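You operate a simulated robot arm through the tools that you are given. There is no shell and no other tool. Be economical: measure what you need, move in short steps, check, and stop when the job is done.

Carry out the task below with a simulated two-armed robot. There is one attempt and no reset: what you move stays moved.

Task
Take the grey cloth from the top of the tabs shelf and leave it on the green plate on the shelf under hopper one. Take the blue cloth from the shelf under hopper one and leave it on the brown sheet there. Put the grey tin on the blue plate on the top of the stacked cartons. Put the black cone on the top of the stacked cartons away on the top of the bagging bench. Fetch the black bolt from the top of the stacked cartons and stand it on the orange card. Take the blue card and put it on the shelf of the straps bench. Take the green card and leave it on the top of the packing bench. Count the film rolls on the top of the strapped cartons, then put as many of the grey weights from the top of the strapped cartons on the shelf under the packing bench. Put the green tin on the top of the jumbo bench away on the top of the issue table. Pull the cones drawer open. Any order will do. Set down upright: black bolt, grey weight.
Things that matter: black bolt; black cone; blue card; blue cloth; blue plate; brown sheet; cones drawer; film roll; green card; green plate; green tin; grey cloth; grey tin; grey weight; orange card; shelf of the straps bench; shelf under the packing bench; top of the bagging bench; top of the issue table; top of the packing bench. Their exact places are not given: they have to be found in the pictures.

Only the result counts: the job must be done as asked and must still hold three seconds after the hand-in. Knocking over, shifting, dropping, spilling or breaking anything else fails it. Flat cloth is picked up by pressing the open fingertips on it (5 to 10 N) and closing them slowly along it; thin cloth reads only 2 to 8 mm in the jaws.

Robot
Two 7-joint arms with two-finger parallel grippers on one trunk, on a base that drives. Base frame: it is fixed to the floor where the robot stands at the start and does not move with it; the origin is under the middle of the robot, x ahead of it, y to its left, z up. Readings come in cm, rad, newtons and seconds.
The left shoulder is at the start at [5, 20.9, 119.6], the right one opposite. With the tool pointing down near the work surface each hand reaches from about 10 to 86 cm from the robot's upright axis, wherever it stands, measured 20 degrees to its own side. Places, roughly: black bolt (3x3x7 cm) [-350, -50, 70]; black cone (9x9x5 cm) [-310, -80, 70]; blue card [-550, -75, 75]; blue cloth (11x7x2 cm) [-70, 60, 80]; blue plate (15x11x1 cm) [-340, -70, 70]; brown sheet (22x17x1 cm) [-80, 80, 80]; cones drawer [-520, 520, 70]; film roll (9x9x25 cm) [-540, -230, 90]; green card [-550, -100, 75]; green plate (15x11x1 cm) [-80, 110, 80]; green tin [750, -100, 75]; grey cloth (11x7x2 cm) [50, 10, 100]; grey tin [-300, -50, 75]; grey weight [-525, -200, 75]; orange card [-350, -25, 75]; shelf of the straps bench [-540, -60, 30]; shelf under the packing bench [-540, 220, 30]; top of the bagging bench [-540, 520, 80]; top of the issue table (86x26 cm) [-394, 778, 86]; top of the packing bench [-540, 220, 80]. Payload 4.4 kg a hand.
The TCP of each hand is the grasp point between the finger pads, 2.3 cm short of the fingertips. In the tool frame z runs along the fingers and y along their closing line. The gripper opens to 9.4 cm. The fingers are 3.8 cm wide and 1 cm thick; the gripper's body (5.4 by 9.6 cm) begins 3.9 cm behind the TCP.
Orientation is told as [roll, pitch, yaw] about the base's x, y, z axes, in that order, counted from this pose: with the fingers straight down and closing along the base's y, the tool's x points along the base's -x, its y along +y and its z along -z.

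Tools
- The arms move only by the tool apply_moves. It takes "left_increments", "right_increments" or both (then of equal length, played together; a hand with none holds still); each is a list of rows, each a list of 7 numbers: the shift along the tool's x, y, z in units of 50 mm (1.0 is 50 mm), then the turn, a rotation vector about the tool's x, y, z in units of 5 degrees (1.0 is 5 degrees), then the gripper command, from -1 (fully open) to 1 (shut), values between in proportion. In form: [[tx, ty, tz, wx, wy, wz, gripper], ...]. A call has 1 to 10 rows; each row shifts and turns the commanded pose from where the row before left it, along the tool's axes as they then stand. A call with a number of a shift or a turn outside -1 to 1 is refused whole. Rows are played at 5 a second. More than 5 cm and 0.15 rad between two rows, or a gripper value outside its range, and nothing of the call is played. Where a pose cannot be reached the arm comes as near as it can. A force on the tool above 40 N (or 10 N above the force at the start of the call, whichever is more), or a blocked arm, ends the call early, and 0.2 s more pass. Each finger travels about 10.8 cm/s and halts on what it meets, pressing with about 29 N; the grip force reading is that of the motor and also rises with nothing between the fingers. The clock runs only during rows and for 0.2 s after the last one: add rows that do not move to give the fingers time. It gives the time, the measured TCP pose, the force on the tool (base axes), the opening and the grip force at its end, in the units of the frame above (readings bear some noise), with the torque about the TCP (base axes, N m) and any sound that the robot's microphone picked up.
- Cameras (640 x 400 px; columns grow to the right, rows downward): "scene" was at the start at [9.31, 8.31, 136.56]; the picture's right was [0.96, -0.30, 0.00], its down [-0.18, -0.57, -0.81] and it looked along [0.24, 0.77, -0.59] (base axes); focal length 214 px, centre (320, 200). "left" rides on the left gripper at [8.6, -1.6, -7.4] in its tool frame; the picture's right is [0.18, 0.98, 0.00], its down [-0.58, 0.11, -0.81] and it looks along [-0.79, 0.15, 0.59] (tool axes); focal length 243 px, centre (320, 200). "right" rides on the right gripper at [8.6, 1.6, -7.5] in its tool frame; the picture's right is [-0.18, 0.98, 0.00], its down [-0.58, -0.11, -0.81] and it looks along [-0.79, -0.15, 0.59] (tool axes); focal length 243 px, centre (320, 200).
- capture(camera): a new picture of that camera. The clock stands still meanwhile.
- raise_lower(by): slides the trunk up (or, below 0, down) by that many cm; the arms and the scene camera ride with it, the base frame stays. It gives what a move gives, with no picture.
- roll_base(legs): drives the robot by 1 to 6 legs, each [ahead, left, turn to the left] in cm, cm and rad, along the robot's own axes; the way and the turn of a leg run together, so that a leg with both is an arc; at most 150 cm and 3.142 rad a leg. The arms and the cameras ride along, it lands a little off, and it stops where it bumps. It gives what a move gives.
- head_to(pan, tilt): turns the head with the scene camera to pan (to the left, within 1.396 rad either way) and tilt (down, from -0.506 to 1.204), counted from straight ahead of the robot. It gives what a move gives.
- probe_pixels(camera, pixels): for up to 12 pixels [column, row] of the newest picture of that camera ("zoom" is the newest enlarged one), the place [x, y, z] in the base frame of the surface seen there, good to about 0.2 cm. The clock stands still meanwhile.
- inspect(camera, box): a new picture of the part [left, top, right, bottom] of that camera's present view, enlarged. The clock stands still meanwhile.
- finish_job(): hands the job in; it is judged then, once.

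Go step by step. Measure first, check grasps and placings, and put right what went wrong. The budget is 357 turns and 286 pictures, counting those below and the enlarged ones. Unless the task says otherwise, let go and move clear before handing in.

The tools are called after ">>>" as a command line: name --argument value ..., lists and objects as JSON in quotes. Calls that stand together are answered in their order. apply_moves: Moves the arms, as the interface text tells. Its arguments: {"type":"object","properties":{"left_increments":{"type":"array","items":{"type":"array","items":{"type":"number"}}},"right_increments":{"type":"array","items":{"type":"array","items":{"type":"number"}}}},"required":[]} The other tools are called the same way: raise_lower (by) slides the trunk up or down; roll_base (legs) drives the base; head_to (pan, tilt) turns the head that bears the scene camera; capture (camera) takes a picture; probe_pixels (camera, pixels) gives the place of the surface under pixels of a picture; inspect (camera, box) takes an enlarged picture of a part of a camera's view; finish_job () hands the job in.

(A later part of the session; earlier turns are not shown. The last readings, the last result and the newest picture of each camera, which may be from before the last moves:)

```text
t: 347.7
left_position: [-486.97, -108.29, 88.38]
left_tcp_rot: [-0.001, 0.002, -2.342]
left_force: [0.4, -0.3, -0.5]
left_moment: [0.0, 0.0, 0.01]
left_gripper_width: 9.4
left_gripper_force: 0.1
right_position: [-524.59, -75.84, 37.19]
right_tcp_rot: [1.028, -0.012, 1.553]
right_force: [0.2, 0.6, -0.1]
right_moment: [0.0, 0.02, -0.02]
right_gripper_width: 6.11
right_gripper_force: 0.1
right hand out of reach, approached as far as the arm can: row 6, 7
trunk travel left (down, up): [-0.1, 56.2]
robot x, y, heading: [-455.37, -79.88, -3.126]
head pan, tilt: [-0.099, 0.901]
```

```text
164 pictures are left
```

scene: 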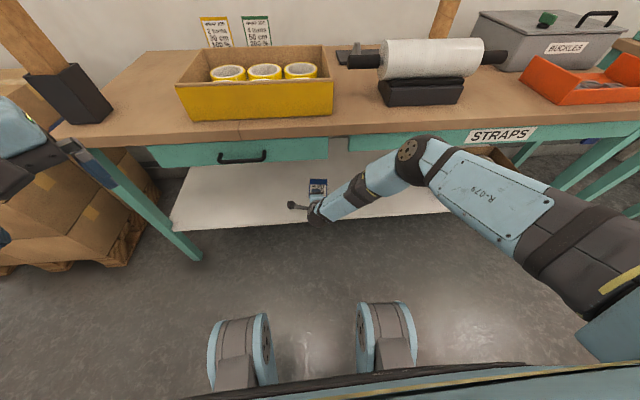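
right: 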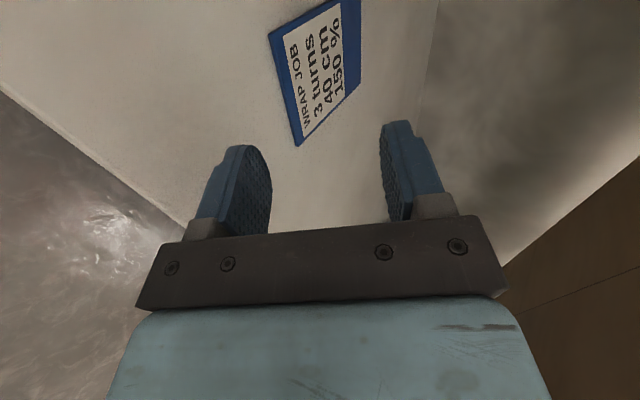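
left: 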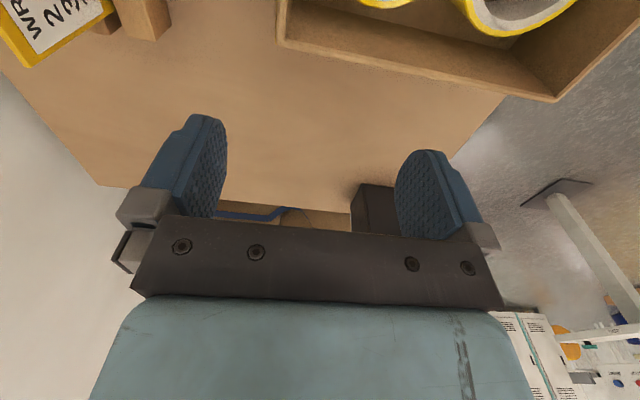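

Blue card lies flat on the shelf. I'll back the base 25 cm, un-tilt and raise the right hand.

>>> roll_base --legs '[[-25, 0, 0]]'

>>> apply_moves --right_increments '[[0, 0.865, -0.4, 0.5, 0, 0, -1], [0, 0.7, -0.4, 1, 0, 0, -1], [0, 0.7, -0.5, 1, 0, 0, -1], [0, 0.6, -0.5, 1, 0, 0, -1], [0, 0.5, -0.6, 1, 0, 0, -1], [0, 0.4, -0.7, 1, 0, 0, -1], [0, 0.3, -0.7, 1, 0, 0, -1], [0, 0.2, -0.7, 1, 0, 0, -1], [0, 0.1, -0.7, 1, 0, 0, -1], [0, 0, -0.7, 1, 0, 0, -1]]'

>>> apply_moves --right_increments '[[0, 0, -0.5, 1, 0, 0, -1], [0, 0, -0.5, 1, 0, 0, -1], [0, 0, -0.5, 0.4, 0, 0, -1]]'

>>> capture --camera "scene"

```text
t: 349.5
left_position: [-462.02, -107.82, 88.48]
left_tcp_rot: [-0.001, -0.002, -2.348]
left_force: [-0.1, -0.5, -0.1]
left_moment: [0.02, 0.0, 0.01]
left_gripper_width: 9.43
left_gripper_force: 0.1
right_position: [-499.59, -75.14, 37.19]
right_tcp_rot: [1.029, -0.012, 1.549]
right_force: [0.2, -0.1, -0.1]
right_moment: [0.01, 0.0, 0.03]
right_gripper_width: 6.12
right_gripper_force: 0.0
trunk travel left (down, up): [-0.1, 56.2]
robot x, y, heading: [-430.33, -79.22, -3.137]
head pan, tilt: [-0.099, 0.901]
```

```text
t: 351.7
left_position: [-462.04, -107.75, 88.35]
left_tcp_rot: [-0.001, 0.0, -2.347]
left_force: [0.3, -0.5, -0.8]
left_moment: [0.05, 0.03, -0.01]
left_gripper_width: 9.39
left_gripper_force: 0.0
right_position: [-496.96, -76.18, 75.89]
right_tcp_rot: [0.196, -0.013, 1.55]
right_force: [-0.1, 0.0, 0.0]
right_moment: [-0.03, -0.01, 0.02]
right_gripper_width: 9.39
right_gripper_force: 0.1
trunk travel left (down, up): [-0.1, 56.2]
robot x, y, heading: [-430.07, -79.08, -3.131]
head pan, tilt: [-0.099, 0.901]
```

```text
t: 352.5
left_position: [-461.99, -107.81, 88.31]
left_tcp_rot: [-0.002, 0.0, -2.348]
left_force: [0.6, -0.4, 0.0]
left_moment: [-0.01, 0.0, -0.02]
left_gripper_width: 9.4
left_gripper_force: 0.2
right_position: [-496.55, -76.08, 83.76]
right_tcp_rot: [-0.011, -0.011, 1.551]
right_force: [-0.1, -0.4, 0.7]
right_moment: [0.02, -0.01, 0.01]
right_gripper_width: 9.38
right_gripper_force: 0.1
trunk travel left (down, up): [-0.1, 56.2]
robot x, y, heading: [-430.0, -79.37, -3.132]
head pan, tilt: [-0.099, 0.901]
```

```text
163 pictures are left
```

scene: 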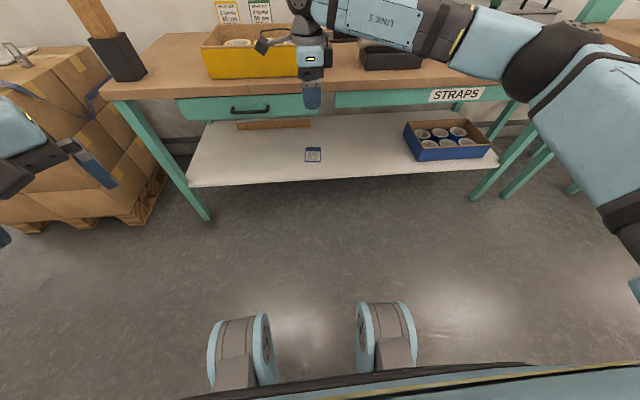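

Card lies safely on the shelf. Now the green card with the right hand, same approach: raise trunk, tuck the left hand, sidestep left 13 cm and go ahead.

>>> raise_lower --by 31

>>> apply_moves --left_increments '[[0.56, 0.57, 0, 0, 0, 0, -1], [0.56, 0.57, 0, 0, 0, 0, -1]]' --right_increments '[[0, 0, 0, 0, 0, 0, -1], [0, 0, 0, 0, 0, 0, -1]]'

>>> roll_base --legs '[[0, 13.5, 0], [50, 0, 0]]'

>>> head_to --pan 0.1 --tilt 0.7

>>> capture --camera "scene"

```text
t: 355.6
left_position: [-462.0, -107.85, 119.42]
left_tcp_rot: [0.001, 0.0, -2.347]
left_force: [0.2, 0.2, 0.3]
left_moment: [-0.01, 0.02, 0.03]
left_gripper_width: 9.4
left_gripper_force: 0.1
right_position: [-496.54, -76.15, 114.64]
right_tcp_rot: [-0.009, -0.013, 1.55]
right_force: [-0.2, 0.3, -0.3]
right_moment: [0.01, 0.01, 0.04]
right_gripper_width: 9.42
right_gripper_force: 0.1
trunk travel left (down, up): [-31.1, 25.2]
robot x, y, heading: [-430.39, -79.46, -3.133]
head pan, tilt: [-0.099, 0.901]
```

```text
t: 356.2
left_position: [-459.67, -107.4, 122.53]
left_tcp_rot: [0.001, 0.0, -2.347]
left_force: [0.5, -0.4, -0.1]
left_moment: [-0.02, 0.01, 0.0]
left_gripper_width: 9.41
left_gripper_force: 0.0
left hand out of reach, approached as far as the arm can: row 1, 2
right_position: [-496.39, -76.07, 114.61]
right_tcp_rot: [-0.009, -0.011, 1.549]
right_force: [-0.5, 0.3, 0.0]
right_moment: [0.0, 0.01, -0.03]
right_gripper_width: 9.4
right_gripper_force: 0.1
trunk travel left (down, up): [-31.1, 25.2]
robot x, y, heading: [-430.27, -79.15, -3.131]
head pan, tilt: [-0.099, 0.901]
```

```text
t: 360.5
left_position: [-508.43, -122.23, 122.59]
left_tcp_rot: [0.001, 0.001, -2.336]
left_force: [0.4, 0.6, -0.5]
left_moment: [0.03, 0.0, 0.02]
left_gripper_width: 9.41
left_gripper_force: 0.0
right_position: [-545.55, -91.39, 114.69]
right_tcp_rot: [-0.01, -0.012, 1.559]
right_force: [1.1, -0.4, -0.5]
right_moment: [0.01, 0.01, 0.02]
right_gripper_width: 9.4
right_gripper_force: 0.1
trunk travel left (down, up): [-31.1, 25.2]
robot x, y, heading: [-478.88, -93.62, -3.123]
head pan, tilt: [-0.099, 0.901]
```

```text
t: 361.3
left_position: [-508.41, -122.3, 122.64]
left_tcp_rot: [0.0, -0.001, -2.335]
left_force: [0.0, 0.2, 0.1]
left_moment: [0.01, -0.01, 0.02]
left_gripper_width: 9.39
left_gripper_force: 0.0
right_position: [-545.43, -91.49, 114.82]
right_tcp_rot: [-0.011, -0.013, 1.563]
right_force: [0.1, -0.5, 0.1]
right_moment: [0.04, 0.0, 0.0]
right_gripper_width: 9.39
right_gripper_force: 0.1
trunk travel left (down, up): [-31.1, 25.2]
robot x, y, heading: [-479.12, -94.15, -3.122]
head pan, tilt: [0.099, 0.7]
```

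```text
162 pictures are left
```

scene: 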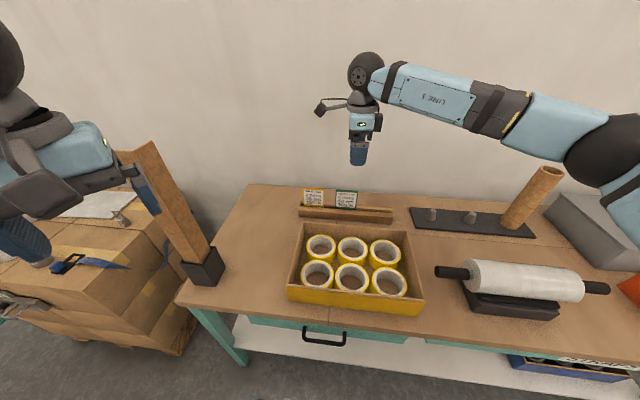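

I'll nudge the base 2 cm ahead, then bring the right hand over the green card and down in steps.

>>> roll_base --legs '[[2.5, 0, 0]]'

>>> apply_moves --right_increments '[[0.1, 0.8, 0, 0, 0, 0, -1], [0.1, 0.8, 0, 0, 0, 0, -1], [0, 0.7, 0.3, 0, 0, 0, -1], [0, 0, 0.9, 0, 0, 0, -1], [0, 0, 0.9, 0, 0, 0, -1], [0, 0, 0.9, 0, 0, 0, -1], [0, 0, 0.9, 0, 0, 0, -1], [0, 0, 0, 0, 0, 0, -1]]'

>>> capture --camera "right"

```text
t: 362.1
left_position: [-510.6, -122.32, 122.6]
left_tcp_rot: [-0.001, -0.001, -2.335]
left_force: [-0.3, 0.7, 0.5]
left_moment: [0.01, 0.01, 0.01]
left_gripper_width: 9.4
left_gripper_force: 0.1
right_position: [-547.73, -91.49, 114.81]
right_tcp_rot: [-0.01, -0.011, 1.563]
right_force: [-0.4, 0.5, 0.4]
right_moment: [-0.02, -0.01, 0.03]
right_gripper_width: 9.39
right_gripper_force: 0.1
trunk travel left (down, up): [-31.1, 25.2]
robot x, y, heading: [-481.46, -93.83, -3.122]
head pan, tilt: [0.099, 0.7]
```

```text
t: 363.9
left_position: [-510.83, -122.39, 122.64]
left_tcp_rot: [-0.001, 0.001, -2.336]
left_force: [0.8, -0.8, 0.2]
left_moment: [0.05, 0.01, -0.01]
left_gripper_width: 9.41
left_gripper_force: 0.0
right_position: [-559.4, -92.64, 95.07]
right_tcp_rot: [-0.009, -0.013, 1.562]
right_force: [0.0, 0.3, -0.2]
right_moment: [0.0, 0.03, 0.02]
right_gripper_width: 9.41
right_gripper_force: 0.0
trunk travel left (down, up): [-31.1, 25.2]
robot x, y, heading: [-481.75, -93.58, -3.123]
head pan, tilt: [0.099, 0.7]
```

```text
161 pictures are left
```

right: 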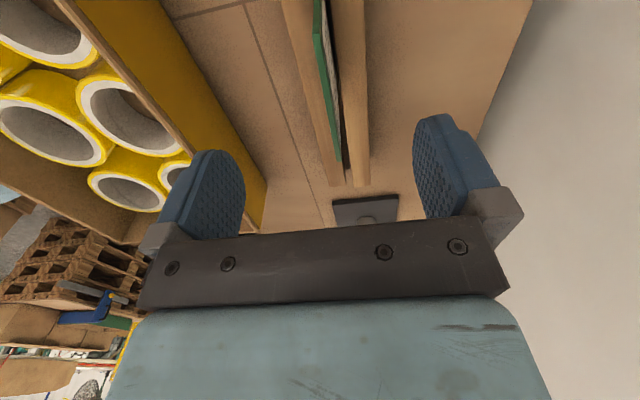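

Over the card. Lower 8.7 cm and close.

>>> apply_moves --right_increments '[[0, 0.08, 0.4, 0, 0, 0, -1], [0, 0, 0.5, 0, 0, 0, -1], [0, 0, 0.5, 0, 0, 0, -1], [0, 0, 0.33, 0, 0, 0, -1], [0, 0, 0, 0, 0, 0, -0.3], [0, 0, 0, 0, 0, 0, 0.3], [0, 0, 0, 0, 0, 0, 0.7], [0, 0, 0, 0, 0, 0, 1], [0, 0, 0, 0, 0, 0, 1], [0, 0, 0, 0, 0, 0, 1]]'

>>> capture --camera "right"

```text
t: 366.1
left_position: [-510.92, -122.44, 122.42]
left_tcp_rot: [0.001, 0.0, -2.334]
left_force: [-0.3, -0.3, 0.0]
left_moment: [0.02, 0.02, 0.02]
left_gripper_width: 9.37
left_gripper_force: 0.1
right_position: [-559.76, -92.12, 86.38]
right_tcp_rot: [-0.01, -0.011, 1.561]
right_force: [-7.9, 0.0, -0.1]
right_moment: [0.01, 0.63, 0.27]
right_gripper_width: 0.34
right_gripper_force: 29.2
trunk travel left (down, up): [-31.1, 25.2]
robot x, y, heading: [-481.62, -93.91, -3.12]
head pan, tilt: [0.099, 0.7]
```

```text
160 pictures are left
```

right: 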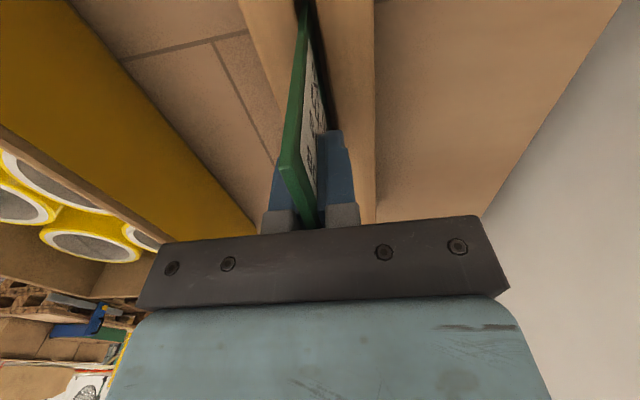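

Gripped; a slight side load (8 N). I'll relieve 2 mm, lift straight and then retract.

>>> apply_moves --right_increments '[[0, 0.05, 0, 0, 0, 0, 1], [0, 0, -0.3, 0, 0, 0, 1], [0, 0, -0.5, 0, 0, 0, 1], [0, 0, -0.6, 0, 0, 0, 1], [0, 0, -0.7, 0, 0, 0, 1], [0, 0, -0.7, 0, 0, 0, 1], [0, -0.8, -0.5, 0, 0, 0, 1], [0, -0.8, -0.5, 0, 0, 0, 1], [0, -0.8, -0.5, 0, 0, 0, 1], [0, -0.8, 0, 0, 0, 0, 1]]'

>>> capture --camera "scene"

```text
t: 368.3
left_position: [-510.75, -122.35, 122.49]
left_tcp_rot: [0.0, -0.002, -2.333]
left_force: [0.2, 0.1, 0.6]
left_moment: [-0.01, 0.03, 0.04]
left_gripper_width: 9.41
left_gripper_force: 0.1
right_position: [-543.66, -92.63, 108.49]
right_tcp_rot: [-0.009, -0.013, 1.562]
right_force: [-0.6, -0.1, -0.9]
right_moment: [-0.03, -0.02, 0.0]
right_gripper_width: 0.33
right_gripper_force: 28.9
trunk travel left (down, up): [-31.1, 25.2]
robot x, y, heading: [-481.12, -94.28, -3.127]
head pan, tilt: [0.099, 0.7]
```

```text
159 pictures are left
```

scene: 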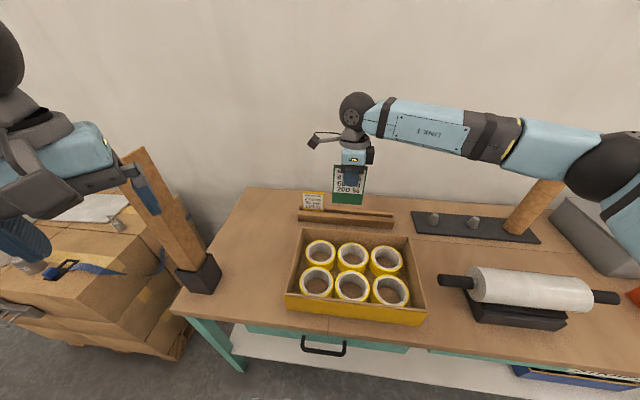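

Green card is out. I'll back off 30 cm, sidestep left toward the strapped cartons and inspect film rolls and weights.

>>> roll_base --legs '[[-32, 0, 0], [0, 85, 0]]'

>>> head_to --pan 0.3 --tilt 0.6

>>> capture --camera "scene"

```text
t: 378.0
left_position: [-475.35, -208.08, 122.48]
left_tcp_rot: [-0.001, 0.0, -2.323]
left_force: [-1.0, 0.5, 0.1]
left_moment: [0.03, 0.0, 0.0]
left_gripper_width: 9.41
left_gripper_force: 0.0
right_position: [-508.8, -178.77, 108.44]
right_tcp_rot: [-0.011, -0.013, 1.572]
right_force: [-0.4, -0.1, -0.4]
right_moment: [0.02, 0.01, 0.0]
right_gripper_width: 0.34
right_gripper_force: 29.1
trunk travel left (down, up): [-31.1, 25.2]
robot x, y, heading: [-446.68, -179.1, -3.108]
head pan, tilt: [0.099, 0.7]
```

```text
t: 378.7
left_position: [-475.57, -207.95, 122.61]
left_tcp_rot: [0.0, 0.0, -2.325]
left_force: [-1.0, 1.4, -0.8]
left_moment: [0.01, 0.01, 0.0]
left_gripper_width: 9.43
left_gripper_force: 0.1
right_position: [-508.78, -178.69, 108.4]
right_tcp_rot: [-0.007, -0.013, 1.574]
right_force: [-0.3, 0.0, -0.1]
right_moment: [0.06, 0.03, 0.0]
right_gripper_width: 0.32
right_gripper_force: 29.2
trunk travel left (down, up): [-31.1, 25.2]
robot x, y, heading: [-446.63, -178.7, -3.107]
head pan, tilt: [0.3, 0.6]
```

```text
158 pictures are left
```

scene: 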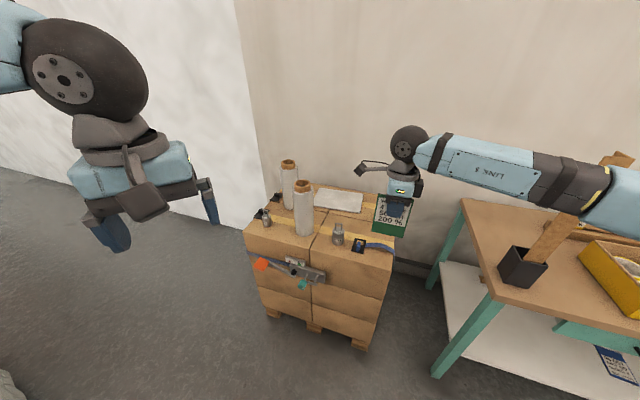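

>>> inspect --camera "scene" --box '[235, 150, 415, 262]'

>>> probe_pixels --camera "zoom" --pixels '[[115, 240], [112, 222], [370, 295], [368, 268], [250, 200], [190, 100], [140, 175], [440, 340], [100, 330], [560, 330], [50, 270], [380, 180]]'

```text
3.56 times, centred on (325, 206) of scene
```

zoom: 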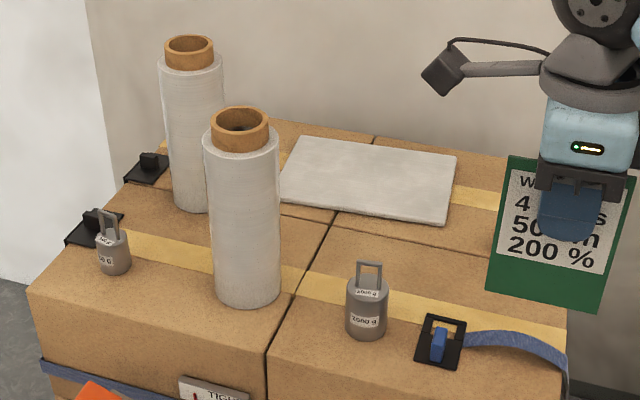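

```text
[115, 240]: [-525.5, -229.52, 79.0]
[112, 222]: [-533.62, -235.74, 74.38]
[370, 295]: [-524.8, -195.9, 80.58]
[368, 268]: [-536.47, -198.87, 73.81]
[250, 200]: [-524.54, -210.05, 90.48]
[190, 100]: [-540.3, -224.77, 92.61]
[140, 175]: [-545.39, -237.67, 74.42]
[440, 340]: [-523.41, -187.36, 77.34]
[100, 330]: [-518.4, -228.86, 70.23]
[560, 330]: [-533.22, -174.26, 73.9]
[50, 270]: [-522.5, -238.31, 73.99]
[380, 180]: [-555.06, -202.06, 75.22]
```

Two film rolls, so two weights are to be moved. I'll look closer at weight B (2000 g) and C behind.

>>> inspect --camera "scene" --box '[310, 215, 374, 255]'

>>> probe_pixels --camera "zoom" --pixels '[[290, 75], [285, 120], [230, 150], [340, 150], [285, 200], [285, 270], [260, 290], [310, 100], [265, 100]]'

>>> inspect --camera "scene" --box '[240, 195, 304, 235]'

>>> probe_pixels --camera "zoom" --pixels '[[255, 165], [250, 200], [225, 200], [300, 200], [262, 250], [262, 280], [270, 150], [235, 160]]'

```text
10.00 times, centred on (342, 235) of scene
```

zoom: 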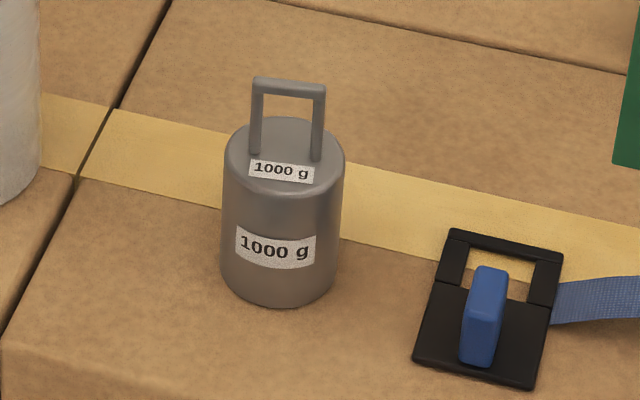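

```text
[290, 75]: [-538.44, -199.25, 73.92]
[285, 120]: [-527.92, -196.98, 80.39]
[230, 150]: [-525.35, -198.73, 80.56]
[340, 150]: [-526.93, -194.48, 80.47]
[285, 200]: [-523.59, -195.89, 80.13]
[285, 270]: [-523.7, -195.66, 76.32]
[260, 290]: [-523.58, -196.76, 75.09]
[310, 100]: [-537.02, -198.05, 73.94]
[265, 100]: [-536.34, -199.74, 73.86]
```

```text
10.00 times, centred on (272, 215) of scene
```

zoom: 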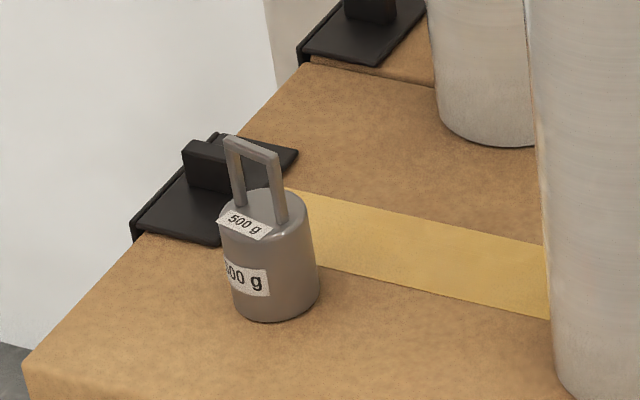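

```text
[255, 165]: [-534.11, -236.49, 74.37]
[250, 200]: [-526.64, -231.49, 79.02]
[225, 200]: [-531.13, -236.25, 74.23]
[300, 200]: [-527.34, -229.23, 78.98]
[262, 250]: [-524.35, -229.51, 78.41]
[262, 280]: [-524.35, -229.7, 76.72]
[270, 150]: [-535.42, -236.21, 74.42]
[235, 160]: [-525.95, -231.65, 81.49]
```

B is 1000 g (Ø≈4.5, z 74–80.5, centre ≈(-525.9,-196.4)); A is 500 g. I'll square the left hand and pull the right (card) back.

>>> apply_moves --left_increments '[[0, 0, 0, 0, 0, 1, -1], [0, 0, 0, 0, 0, 1, -1], [0, 0, 0, 0, 0, 1, -1], [0, 0, 0, 0, 0, 1, -1], [0, 0, 0, 0, 0, 1, -1], [0, 0, 0, 0, 0, 1, -1], [0, 0, 0, 0, 0, 1, -1], [0, 0, 0, 0, 0, 1, -1], [0, 0, 0, 0, 0, 1, -1]]' --right_increments '[[-0.3, -0.6, 0, 0, 0, 0, 1], [-0.3, -0.6, 0, 0, 0, 0, 1], [-0.3, -0.6, 0, 0, 0, 0, 1], [-0.3, -0.6, 0, 0, 0, 0, 1], [-0.3, -0.6, 0, 0, 0, 0, 1], [0, 0, 0, 0, 0, 0, 1], [0, 0, 0, 0, 0, 0, 1], [0, 0, 0, 0, 0, 0, 1], [0, 0, 0, 0, 0, 0, 1]]'

>>> raise_lower --by -25

>>> apply_moves --left_increments '[[0, 0, 0, 0, -1, 0, -1], [0, 0, 0, 0, -1, 0, -1], [0, 0, 0, 0, -1, 0, -1], [0, 0, 0, 0, -1, 0, -1], [0, 0, 0, 0, -1, 0, -1], [0, 0, 0, 0, -1, 0, -1], [0, 0, 0, 0, -1, 0, -1], [0, 0, 0, 0, -1, 0, -1], [0, 0, 0, 0, -1, 0, -1]]'

>>> capture --camera "scene"

```text
t: 380.7
left_position: [-475.55, -207.93, 122.56]
left_tcp_rot: [0.0, 0.001, -3.11]
left_force: [-0.7, -0.1, -0.2]
left_moment: [-0.01, 0.01, -0.04]
left_gripper_width: 9.36
left_gripper_force: 0.0
right_position: [-493.9, -170.93, 108.63]
right_tcp_rot: [-0.01, -0.011, 1.573]
right_force: [-0.7, 0.8, -0.2]
right_moment: [0.0, -0.02, -0.01]
right_gripper_width: 0.33
right_gripper_force: 29.2
trunk travel left (down, up): [-31.1, 25.2]
robot x, y, heading: [-446.78, -179.01, -3.108]
head pan, tilt: [0.3, 0.6]
```

```text
t: 383.3
left_position: [-475.43, -207.97, 97.57]
left_tcp_rot: [-0.001, -0.001, -3.108]
left_force: [0.4, -0.1, -0.1]
left_moment: [-0.04, 0.0, 0.0]
left_gripper_width: 9.36
left_gripper_force: 0.0
right_position: [-493.85, -171.02, 83.72]
right_tcp_rot: [-0.009, -0.012, 1.574]
right_force: [0.4, -0.7, 0.2]
right_moment: [-0.01, -0.01, -0.02]
right_gripper_width: 0.33
right_gripper_force: 29.4
trunk travel left (down, up): [-6.1, 50.2]
robot x, y, heading: [-446.56, -179.2, -3.112]
head pan, tilt: [0.3, 0.6]
```

```text
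t: 385.3
left_position: [-485.14, -207.87, 104.8]
left_tcp_rot: [0.002, -0.786, -3.109]
left_force: [0.1, 0.3, 0.4]
left_moment: [0.02, 0.01, 0.03]
left_gripper_width: 9.4
left_gripper_force: 0.0
left hand out of reach, approached as far as the arm can: row 1, 2, 3, 4, 5, 6, 7, 8, 9
right_position: [-493.93, -171.07, 83.78]
right_tcp_rot: [-0.011, -0.012, 1.574]
right_force: [0.2, 0.0, -0.7]
right_moment: [0.0, 0.04, 0.01]
right_gripper_width: 0.35
right_gripper_force: 29.2
trunk travel left (down, up): [-6.1, 50.2]
robot x, y, heading: [-446.68, -179.39, -3.107]
head pan, tilt: [0.3, 0.6]
```

```text
154 pictures are left
```

scene: 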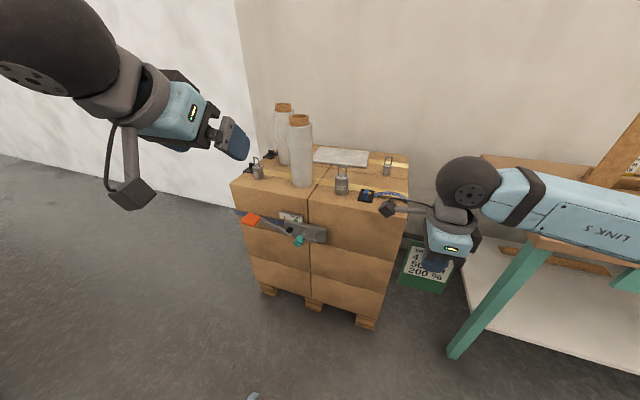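

Tilt works. Weight C is also visible at (387,167). I'll bring the left hand to a pre-grasp 10 cm short of weight B along its tilted axis with narrowed fingers.

>>> apply_moves --left_increments '[[0, -0.84, 0, 0, 0, 0, -0.38], [0, -0.84, 0, 0, 0, 0, -0.38], [0, -0.84, 0, 0, 0, 0, -0.38], [-0.27, 0, 0.9, 0, 0, 0, -0.38], [-0.27, 0, 0.9, 0, 0, 0, -0.38], [-0.27, 0, 0.9, 0, 0, 0, -0.38], [-0.27, 0, 0.9, 0, 0, 0, -0.38], [-0.27, 0, 0.9, 0, 0, 0, -0.38], [-0.27, 0, 0.9, 0, 0, 0, -0.38], [-0.25, 0, 0.9, 0, 0, 0, -0.38]]'

>>> apply_moves --left_increments '[[0, 0, 0.6, 0, 0, 0, -0.38], [0, 0, 0.5, 0, 0, 0, -0.38], [0, 0, 0, 0, 0, 0, -0.38]]'

>>> capture --camera "left"

>>> inspect --camera "scene" --box '[250, 100, 442, 220]'

```text
t: 387.5
left_position: [-513.94, -197.27, 89.53]
left_tcp_rot: [0.001, -0.787, -3.111]
left_force: [0.9, 0.6, -0.3]
left_moment: [0.0, 0.02, -0.02]
left_gripper_width: 6.5
left_gripper_force: 0.0
left hand out of reach, approached as far as the arm can: row 10
right_position: [-493.92, -171.01, 83.68]
right_tcp_rot: [-0.009, -0.011, 1.574]
right_force: [1.0, -0.3, 0.2]
right_moment: [0.02, -0.01, 0.03]
right_gripper_width: 0.34
right_gripper_force: 28.9
trunk travel left (down, up): [-6.1, 50.2]
robot x, y, heading: [-446.56, -179.2, -3.098]
head pan, tilt: [0.3, 0.6]
```

```text
t: 388.3
left_position: [-516.11, -199.89, 86.6]
left_tcp_rot: [0.0, -0.786, -3.11]
left_force: [-0.9, 0.3, 0.6]
left_moment: [0.01, -0.04, -0.02]
left_gripper_width: 6.5
left_gripper_force: 0.0
left hand out of reach, approached as far as the arm can: row 1, 2
right_position: [-493.9, -171.05, 83.66]
right_tcp_rot: [-0.008, -0.012, 1.573]
right_force: [0.3, -0.9, -0.3]
right_moment: [-0.01, -0.05, -0.01]
right_gripper_width: 0.34
right_gripper_force: 29.5
trunk travel left (down, up): [-6.1, 50.2]
robot x, y, heading: [-446.74, -179.23, -3.111]
head pan, tilt: [0.3, 0.6]
```

```text
153 pictures are left
```

left: 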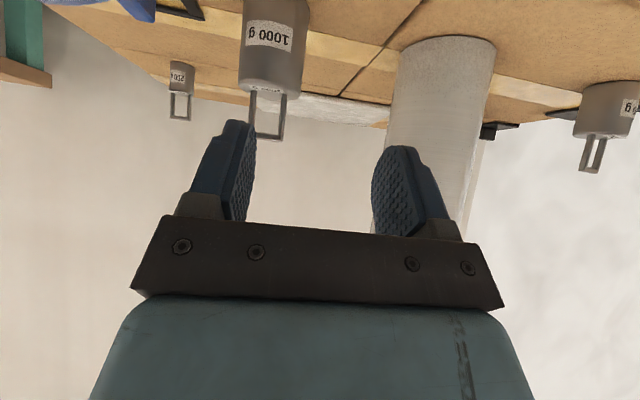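

```text
3.33 times, centred on (346, 160) of scene
```

zoom: 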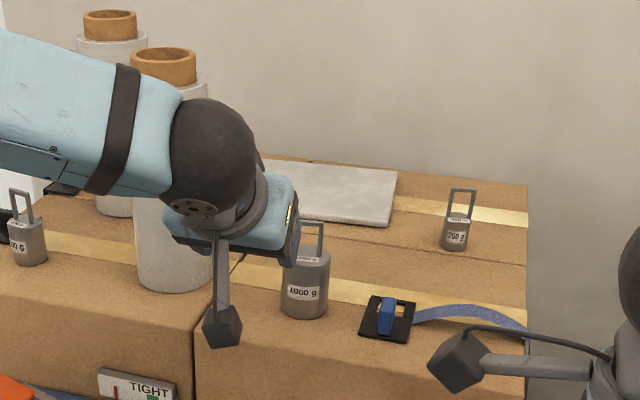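

Left forearm crosses close to the film roll. I'll pull back along the tool axis and shift the base right so that the arm comes in from straight ahead.

>>> apply_moves --left_increments '[[0, 0, -0.8, 0, 0, 0, -0.38], [0, 0, -0.8, 0, 0, 0, -0.38], [0, 0, -0.8, 0, 0, 0, -0.38], [0, 0, -0.8, 0, 0, 0, -0.38]]'

>>> roll_base --legs '[[0, -20, -0.035], [8, 0, 0]]'

>>> capture --camera "scene"

```text
t: 389.3
left_position: [-504.55, -199.83, 98.03]
left_tcp_rot: [0.001, -0.785, -3.109]
left_force: [0.3, -0.1, -0.2]
left_moment: [0.0, 0.02, 0.01]
left_gripper_width: 6.48
left_gripper_force: 0.1
right_position: [-493.76, -171.0, 83.73]
right_tcp_rot: [-0.011, -0.013, 1.573]
right_force: [-0.4, 0.4, -0.4]
right_moment: [0.01, 0.04, -0.04]
right_gripper_width: 0.34
right_gripper_force: 29.1
trunk travel left (down, up): [-6.1, 50.2]
robot x, y, heading: [-446.59, -179.26, -3.107]
head pan, tilt: [0.3, 0.6]
```

```text
t: 392.3
left_position: [-513.86, -177.44, 97.95]
left_tcp_rot: [0.002, -0.783, 3.133]
left_force: [-0.3, -0.4, -0.7]
left_moment: [0.0, -0.01, -0.01]
left_gripper_width: 6.49
left_gripper_force: 0.1
right_position: [-501.83, -149.09, 83.59]
right_tcp_rot: [-0.012, -0.011, 1.531]
right_force: [0.0, -0.6, -0.5]
right_moment: [0.01, -0.03, 0.02]
right_gripper_width: 0.31
right_gripper_force: 29.4
trunk travel left (down, up): [-6.1, 50.2]
robot x, y, heading: [-454.74, -158.95, 3.139]
head pan, tilt: [0.3, 0.6]
```

```text
151 pictures are left
```

scene: 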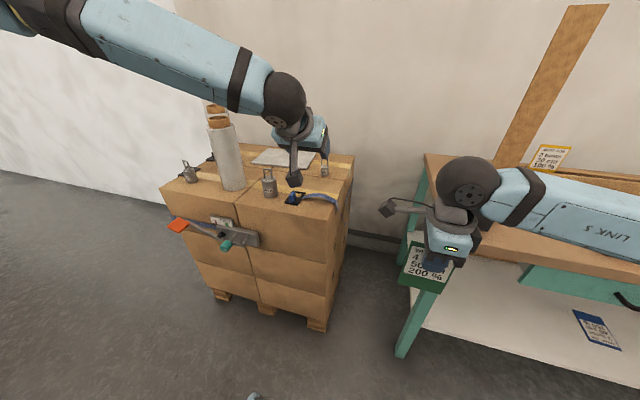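

Better: the forearm now comes in high from the left. I'll move the left hand to y≈-196.4 and down to the pre-grasp.

>>> apply_moves --left_increments '[[0, 0.76, 0, 0, 0, 0, -0.38], [0, 0.76, 0, 0, 0, 0, -0.38], [0, 0.76, 0, 0, 0, 0, -0.38], [0, 0.76, 0, 0, 0, 0, -0.38], [0, 0.76, 0, 0, 0, 0, -0.38], [0.3, 0, 0.6, 0, 0, 0, -0.38], [0.3, 0, 0.6, 0, 0, 0, -0.38], [0.3, 0, 0.6, 0, 0, 0, -0.38], [0.3, 0, 0.6, 0, 0, 0, -0.38], [0, 0, 0, 0, 0, 0, -0.38]]'

>>> capture --camera "left"

>>> capture --camera "scene"

```text
t: 394.5
left_position: [-517.83, -196.08, 85.05]
left_tcp_rot: [0.0, -0.787, 3.132]
left_force: [0.4, -0.2, -0.7]
left_moment: [0.03, 0.01, -0.04]
left_gripper_width: 6.49
left_gripper_force: 0.1
right_position: [-501.81, -148.95, 83.71]
right_tcp_rot: [-0.008, -0.012, 1.533]
right_force: [1.2, -1.2, 0.3]
right_moment: [0.0, 0.04, 0.0]
right_gripper_width: 0.31
right_gripper_force: 29.1
trunk travel left (down, up): [-6.1, 50.2]
robot x, y, heading: [-454.75, -159.36, 3.135]
head pan, tilt: [0.3, 0.6]
```

```text
150 pictures are left
```

left: 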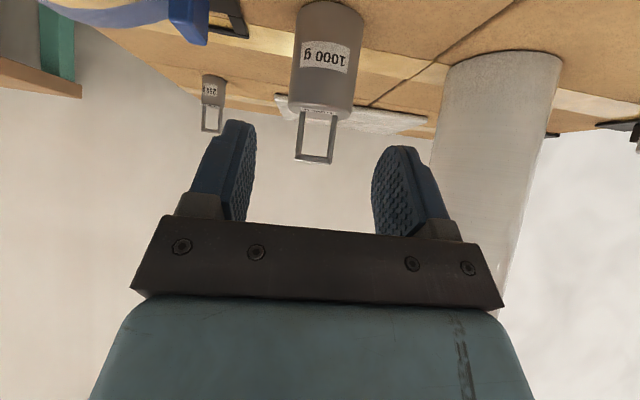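

```text
149 pictures are left
```

scene: 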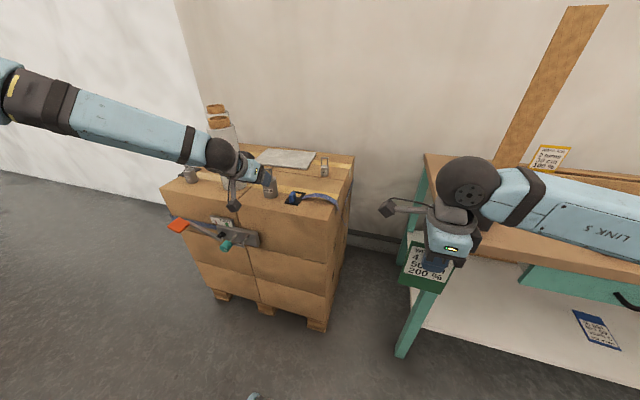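

Aligned within 0.5 cm; wrist stays ~7 cm clear of the roll. Advance 10 cm along the tool axis in steps.

>>> apply_moves --left_increments '[[0, 0.08, 0.5, 0, 0, 0, -0.38], [0, 0, 0.5, 0, 0, 0, -0.38], [0, 0, 0.4, 0, 0, 0, -0.38], [0, 0, 0, 0, 0, 0, -0.38]]'

>>> capture --camera "left"

>>> inspect --camera "scene" --box '[180, 110, 340, 210]'

```text
t: 395.5
left_position: [-522.99, -196.66, 80.31]
left_tcp_rot: [0.0, -0.787, 3.13]
left_force: [0.0, 0.2, 0.3]
left_moment: [-0.02, -0.01, -0.04]
left_gripper_width: 6.49
left_gripper_force: 0.1
right_position: [-501.76, -149.02, 83.66]
right_tcp_rot: [-0.009, -0.014, 1.531]
right_force: [0.6, -0.2, -0.1]
right_moment: [-0.04, -0.01, -0.03]
right_gripper_width: 0.32
right_gripper_force: 29.4
trunk travel left (down, up): [-6.1, 50.2]
robot x, y, heading: [-455.11, -159.32, 3.136]
head pan, tilt: [0.3, 0.6]
```

```text
148 pictures are left
```

left: 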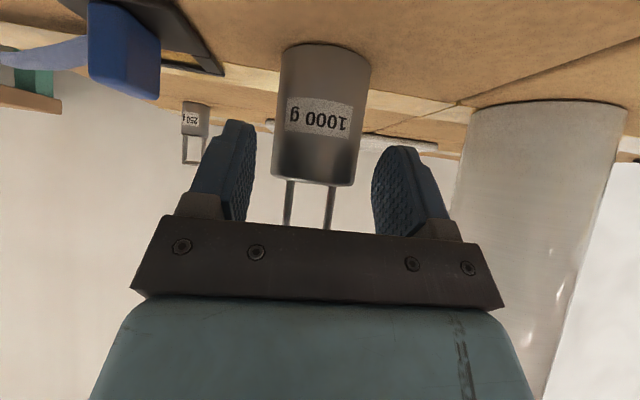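

```text
4.00 times, centred on (260, 160) of scene
```

zoom: 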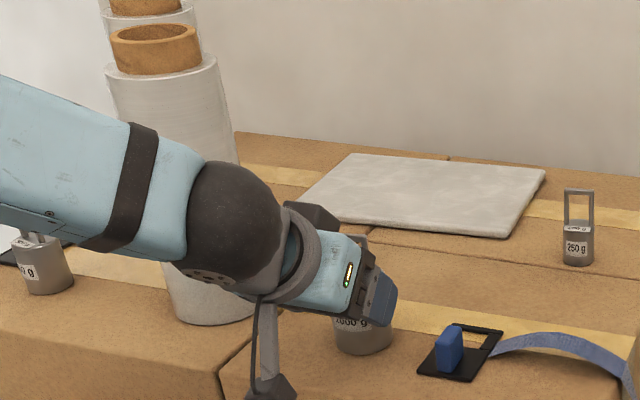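

Centred. Last 3 cm, then close.

>>> apply_moves --left_increments '[[0, 0, 0.3, 0, 0, 0, -0.38], [0, 0, 0.3, 0, 0, 0, -0.38], [0, 0, 0, 0, 0, 0, -0.1], [0, 0, 0, 0, 0, 0, 0.2], [0, 0, 0, 0, 0, 0, 0.6], [0, 0, 0, 0, 0, 0, 1], [0, 0, 0, 0, 0, 0, 1]]'

>>> capture --camera "left"

```text
t: 397.1
left_position: [-525.18, -196.53, 78.37]
left_tcp_rot: [0.0, -0.786, 3.132]
left_force: [-0.5, 4.2, -0.2]
left_moment: [0.23, 0.2, -0.12]
left_gripper_width: 4.93
left_gripper_force: 29.8
right_position: [-501.72, -148.99, 83.57]
right_tcp_rot: [-0.009, -0.012, 1.532]
right_force: [0.0, -0.7, -1.0]
right_moment: [0.01, -0.04, 0.0]
right_gripper_width: 0.33
right_gripper_force: 29.2
trunk travel left (down, up): [-6.1, 50.2]
robot x, y, heading: [-454.72, -158.64, 3.13]
head pan, tilt: [0.3, 0.6]
```

```text
146 pictures are left
```

left: 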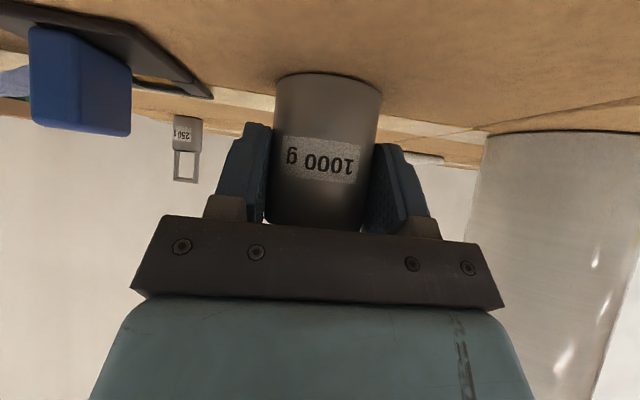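

Gripped (4.93 cm). Lift with the trunk 12 cm, then back off.

>>> raise_lower --by 14

>>> roll_base --legs '[[-25, 0, 0]]'

>>> capture --camera "left"

>>> head_to --pan -1.2 --tilt 0.45

>>> capture --camera "scene"

```text
t: 398.8
left_position: [-525.27, -196.64, 92.22]
left_tcp_rot: [0.0, -0.783, 3.133]
left_force: [0.4, 0.6, -10.1]
left_moment: [-0.01, -0.06, -0.01]
left_gripper_width: 4.93
left_gripper_force: 28.8
right_position: [-501.87, -149.12, 97.62]
right_tcp_rot: [-0.01, -0.013, 1.533]
right_force: [0.3, 0.4, -0.4]
right_moment: [0.0, -0.01, 0.01]
right_gripper_width: 0.33
right_gripper_force: 29.5
trunk travel left (down, up): [-20.1, 36.2]
robot x, y, heading: [-454.5, -159.3, 3.133]
head pan, tilt: [0.3, 0.6]
```

```text
t: 400.6
left_position: [-500.35, -196.83, 92.16]
left_tcp_rot: [0.0, -0.784, 3.133]
left_force: [0.1, 0.2, -9.5]
left_moment: [0.01, -0.04, -0.02]
left_gripper_width: 4.93
left_gripper_force: 28.8
right_position: [-476.78, -149.17, 97.77]
right_tcp_rot: [-0.01, -0.011, 1.53]
right_force: [-0.5, 0.2, -0.2]
right_moment: [-0.01, 0.03, -0.01]
right_gripper_width: 0.3
right_gripper_force: 29.4
trunk travel left (down, up): [-20.1, 36.2]
robot x, y, heading: [-429.93, -159.26, 3.132]
head pan, tilt: [0.3, 0.6]
```

```text
145 pictures are left
```

left: 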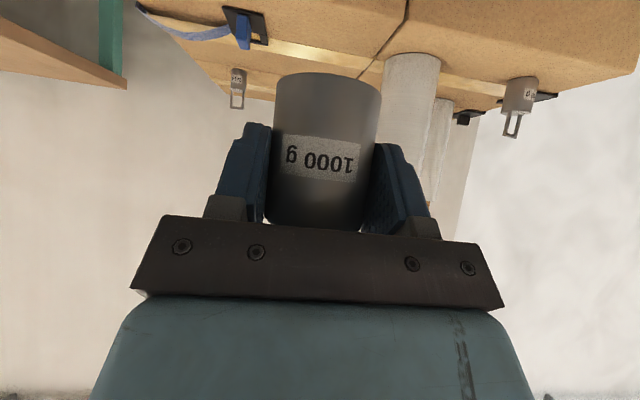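

```text
t: 402.2
left_position: [-500.38, -196.86, 92.03]
left_tcp_rot: [0.001, -0.784, 3.132]
left_force: [0.6, -0.9, -10.0]
left_moment: [0.01, -0.07, -0.04]
left_gripper_width: 4.86
left_gripper_force: 29.1
right_position: [-476.78, -149.26, 97.65]
right_tcp_rot: [-0.011, -0.013, 1.532]
right_force: [0.1, 0.1, 0.1]
right_moment: [0.0, 0.0, 0.0]
right_gripper_width: 0.32
right_gripper_force: 28.9
trunk travel left (down, up): [-20.1, 36.2]
robot x, y, heading: [-429.71, -159.3, 3.131]
head pan, tilt: [-1.201, 0.45]
```

```text
144 pictures are left
```

scene: 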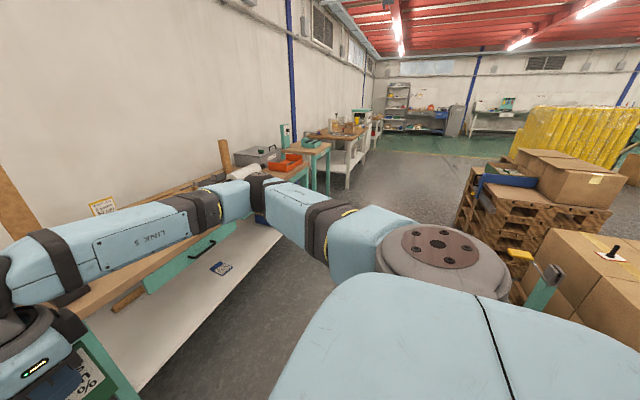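

Weight and card held. I'll back 6 cm and travel right (north) along the corridor to the packing bench at y≈200.

>>> roll_base --legs '[[-6, 0, 0], [0, -120, 0], [0, -120, 0], [0, -100, 0]]'

>>> head_to --pan -0.2 --tilt 0.6

>>> capture --camera "scene"

```text
t: 432.5
left_position: [-484.85, 144.55, 92.06]
left_tcp_rot: [-0.002, -0.783, 3.083]
left_force: [-0.5, 0.4, -9.9]
left_moment: [0.0, -0.09, 0.02]
left_gripper_width: 4.83
left_gripper_force: 29.5
right_position: [-458.98, 190.87, 97.63]
right_tcp_rot: [-0.01, -0.012, 1.482]
right_force: [-1.0, 0.7, -0.5]
right_moment: [-0.01, 0.02, 0.03]
right_gripper_width: 0.32
right_gripper_force: 29.3
trunk travel left (down, up): [-20.1, 36.2]
robot x, y, heading: [-412.63, 178.46, 3.083]
head pan, tilt: [-1.201, 0.45]
```

```text
t: 433.8
left_position: [-484.9, 144.62, 92.19]
left_tcp_rot: [-0.001, -0.784, 3.083]
left_force: [0.8, 0.3, -9.7]
left_moment: [0.02, -0.06, -0.02]
left_gripper_width: 4.84
left_gripper_force: 28.6
right_position: [-459.12, 190.79, 97.69]
right_tcp_rot: [-0.01, -0.013, 1.482]
right_force: [0.6, 0.4, -0.2]
right_moment: [-0.01, -0.03, -0.01]
right_gripper_width: 0.34
right_gripper_force: 28.5
trunk travel left (down, up): [-20.1, 36.2]
robot x, y, heading: [-412.34, 178.1, 3.079]
head pan, tilt: [-0.201, 0.6]
```

```text
143 pictures are left
```

scene: 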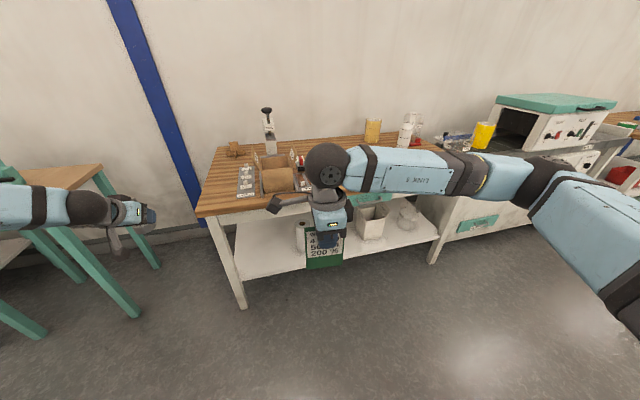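

Packing bench is ahead: shelf with a roll and a box. I'll probe shelf/bench edges and free spots.

>>> probe_pixels --camera "scene" --pixels '[[260, 245], [245, 278], [270, 262], [400, 240], [225, 200], [300, 245], [300, 225], [220, 175], [205, 205], [390, 195], [250, 185], [430, 228]]'

>>> inspect --camera "scene" --box '[190, 100, 462, 290]'

```text
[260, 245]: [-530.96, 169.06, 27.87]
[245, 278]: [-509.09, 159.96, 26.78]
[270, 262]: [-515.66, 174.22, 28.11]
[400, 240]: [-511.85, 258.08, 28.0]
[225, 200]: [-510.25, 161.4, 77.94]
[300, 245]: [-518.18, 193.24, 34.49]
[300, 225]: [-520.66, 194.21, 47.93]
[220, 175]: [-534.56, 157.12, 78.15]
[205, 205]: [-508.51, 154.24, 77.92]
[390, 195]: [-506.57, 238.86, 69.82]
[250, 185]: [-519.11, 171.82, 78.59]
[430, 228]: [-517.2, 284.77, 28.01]
```

```text
2.11 times, centred on (326, 195) of scene
```

zoom: 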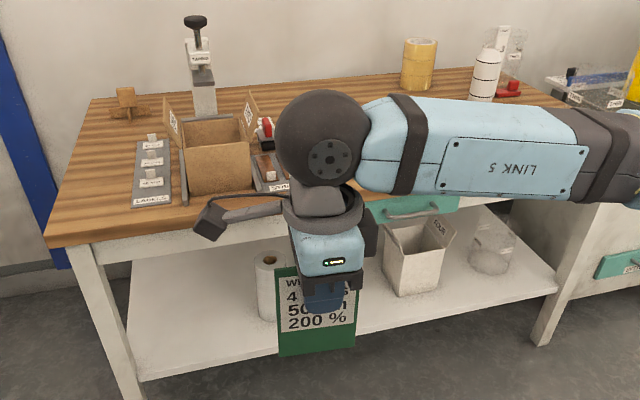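

Shelf z≈28 with free space at y 165–185, bench top z≈78. First the card: I'll move right 70 cm to see the right part of the bench top.

>>> roll_base --legs '[[0, -65, 0.055]]'

>>> head_to --pan 0.0 --tilt 0.6

>>> capture --camera "scene"

```text
t: 440.0
left_position: [-480.85, 207.19, 92.1]
left_tcp_rot: [-0.001, -0.784, 3.129]
left_force: [0.0, 0.3, -9.7]
left_moment: [0.02, -0.02, 0.02]
left_gripper_width: 4.81
left_gripper_force: 28.5
right_position: [-457.21, 254.69, 97.61]
right_tcp_rot: [-0.012, -0.012, 1.527]
right_force: [0.5, 1.0, -0.6]
right_moment: [0.04, -0.01, 0.02]
right_gripper_width: 0.33
right_gripper_force: 28.6
trunk travel left (down, up): [-20.1, 36.2]
robot x, y, heading: [-410.24, 243.85, 3.128]
head pan, tilt: [-0.201, 0.6]
```

```text
t: 440.7
left_position: [-480.8, 207.1, 92.08]
left_tcp_rot: [0.0, -0.782, 3.13]
left_force: [-0.3, -0.3, -9.7]
left_moment: [0.01, -0.07, 0.04]
left_gripper_width: 4.84
left_gripper_force: 29.0
right_position: [-457.18, 254.58, 97.73]
right_tcp_rot: [-0.01, -0.013, 1.528]
right_force: [-0.4, 0.0, 0.0]
right_moment: [-0.03, 0.0, 0.02]
right_gripper_width: 0.32
right_gripper_force: 29.1
trunk travel left (down, up): [-20.1, 36.2]
robot x, y, heading: [-410.37, 244.51, 3.134]
head pan, tilt: [0.0, 0.6]
```

```text
141 pictures are left
```

scene: 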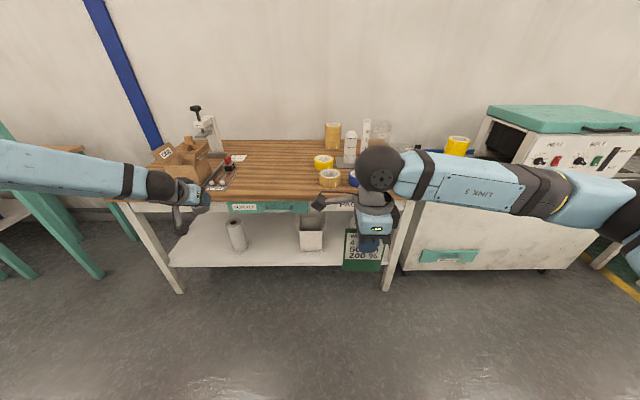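

Free wood at (270,175) on the bench top. Probe it and neighbouring items.

>>> probe_pixels --camera "scene" --pixels '[[270, 165], [265, 190], [250, 175], [300, 180], [330, 178], [323, 160], [222, 180], [270, 200], [240, 150]]'

>>> inspect --camera "scene" --box '[190, 110, 400, 240]'

```text
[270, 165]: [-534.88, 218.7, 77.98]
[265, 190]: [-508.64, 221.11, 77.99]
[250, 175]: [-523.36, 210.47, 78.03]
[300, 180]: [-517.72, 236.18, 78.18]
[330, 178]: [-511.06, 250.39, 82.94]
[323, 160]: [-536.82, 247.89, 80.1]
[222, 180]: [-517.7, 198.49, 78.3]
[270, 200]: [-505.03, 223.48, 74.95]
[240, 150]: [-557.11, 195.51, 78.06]
```

```text
3.05 times, centred on (295, 175) of scene
```

zoom: 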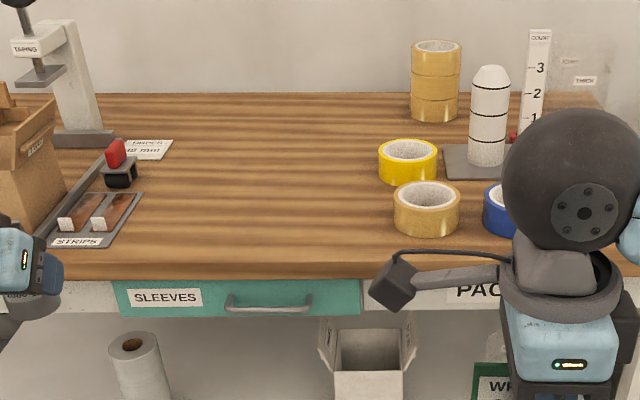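

I'll retract the left hand 20 cm, then move the base left 31 and ahead 25.

>>> apply_moves --left_increments '[[0.65, 0, -0.65, 0, 0, 0, 1], [0.65, 0, -0.65, 0, 0, 0, 1], [0.65, 0, -0.65, 0, 0, 0, 1], [0.65, 0, -0.65, 0, 0, 0, 1]]'

>>> roll_base --legs '[[0, 31, 0], [30, 0, 0]]'

>>> apply_moves --right_increments '[[0, 0, 0, -1, 0, 0, 1], [0, 0, 0, -1, 0, 0, 1], [0, 0, 0, -1, 0, 0, 1], [0, 0, 0, -1, 0, 0, 1], [0, 0, 0, -1, 0, 0, 1], [0, 0, 0, -1, 0, 0, 1], [0, 0, 0, -1, 0, 0, 1], [0, 0, 0, -1, 0, 0, 1], [0, 0, 0, -1, 0, 0, 1], [0, 0, 0, -1, 0, 0, 1]]'

>>> capture --camera "scene"

```text
t: 441.7
left_position: [-462.23, 206.96, 92.4]
left_tcp_rot: [-0.001, -0.785, 3.129]
left_force: [-0.1, 0.5, -9.4]
left_moment: [0.0, -0.03, 0.01]
left_gripper_width: 4.84
left_gripper_force: 29.2
right_position: [-457.13, 254.61, 97.79]
right_tcp_rot: [-0.009, -0.012, 1.527]
right_force: [0.5, 0.1, 1.0]
right_moment: [-0.03, 0.02, -0.02]
right_gripper_width: 0.32
right_gripper_force: 29.6
trunk travel left (down, up): [-20.1, 36.2]
robot x, y, heading: [-410.38, 244.2, 3.129]
head pan, tilt: [0.0, 0.6]
```

```text
t: 446.8
left_position: [-493.29, 176.02, 92.27]
left_tcp_rot: [0.0, -0.782, 3.123]
left_force: [-0.5, -0.3, -9.6]
left_moment: [0.0, -0.08, -0.01]
left_gripper_width: 4.83
left_gripper_force: 29.0
right_position: [-487.86, 223.67, 97.81]
right_tcp_rot: [-0.01, -0.01, 1.521]
right_force: [-0.4, 0.1, -0.7]
right_moment: [-0.03, 0.0, 0.05]
right_gripper_width: 0.33
right_gripper_force: 29.0
trunk travel left (down, up): [-20.1, 36.2]
robot x, y, heading: [-441.03, 212.85, 3.121]
head pan, tilt: [0.0, 0.6]
```

```text
t: 448.9
left_position: [-493.18, 176.01, 92.41]
left_tcp_rot: [0.0, -0.786, 3.124]
left_force: [0.4, -0.4, -10.9]
left_moment: [0.0, -0.09, -0.02]
left_gripper_width: 4.84
left_gripper_force: 29.4
right_position: [-487.82, 223.73, 97.54]
right_tcp_rot: [0.864, -0.013, 1.523]
right_force: [0.1, 0.8, 0.0]
right_moment: [0.01, 0.0, -0.01]
right_gripper_width: 0.32
right_gripper_force: 29.0
trunk travel left (down, up): [-20.1, 36.2]
robot x, y, heading: [-440.81, 213.73, 3.121]
head pan, tilt: [0.0, 0.6]
```

```text
139 pictures are left
```

scene: 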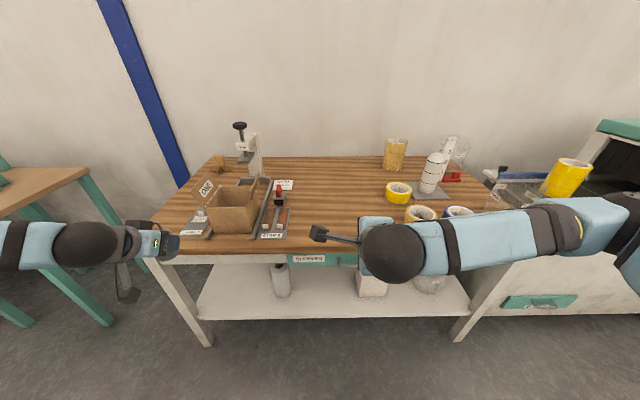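

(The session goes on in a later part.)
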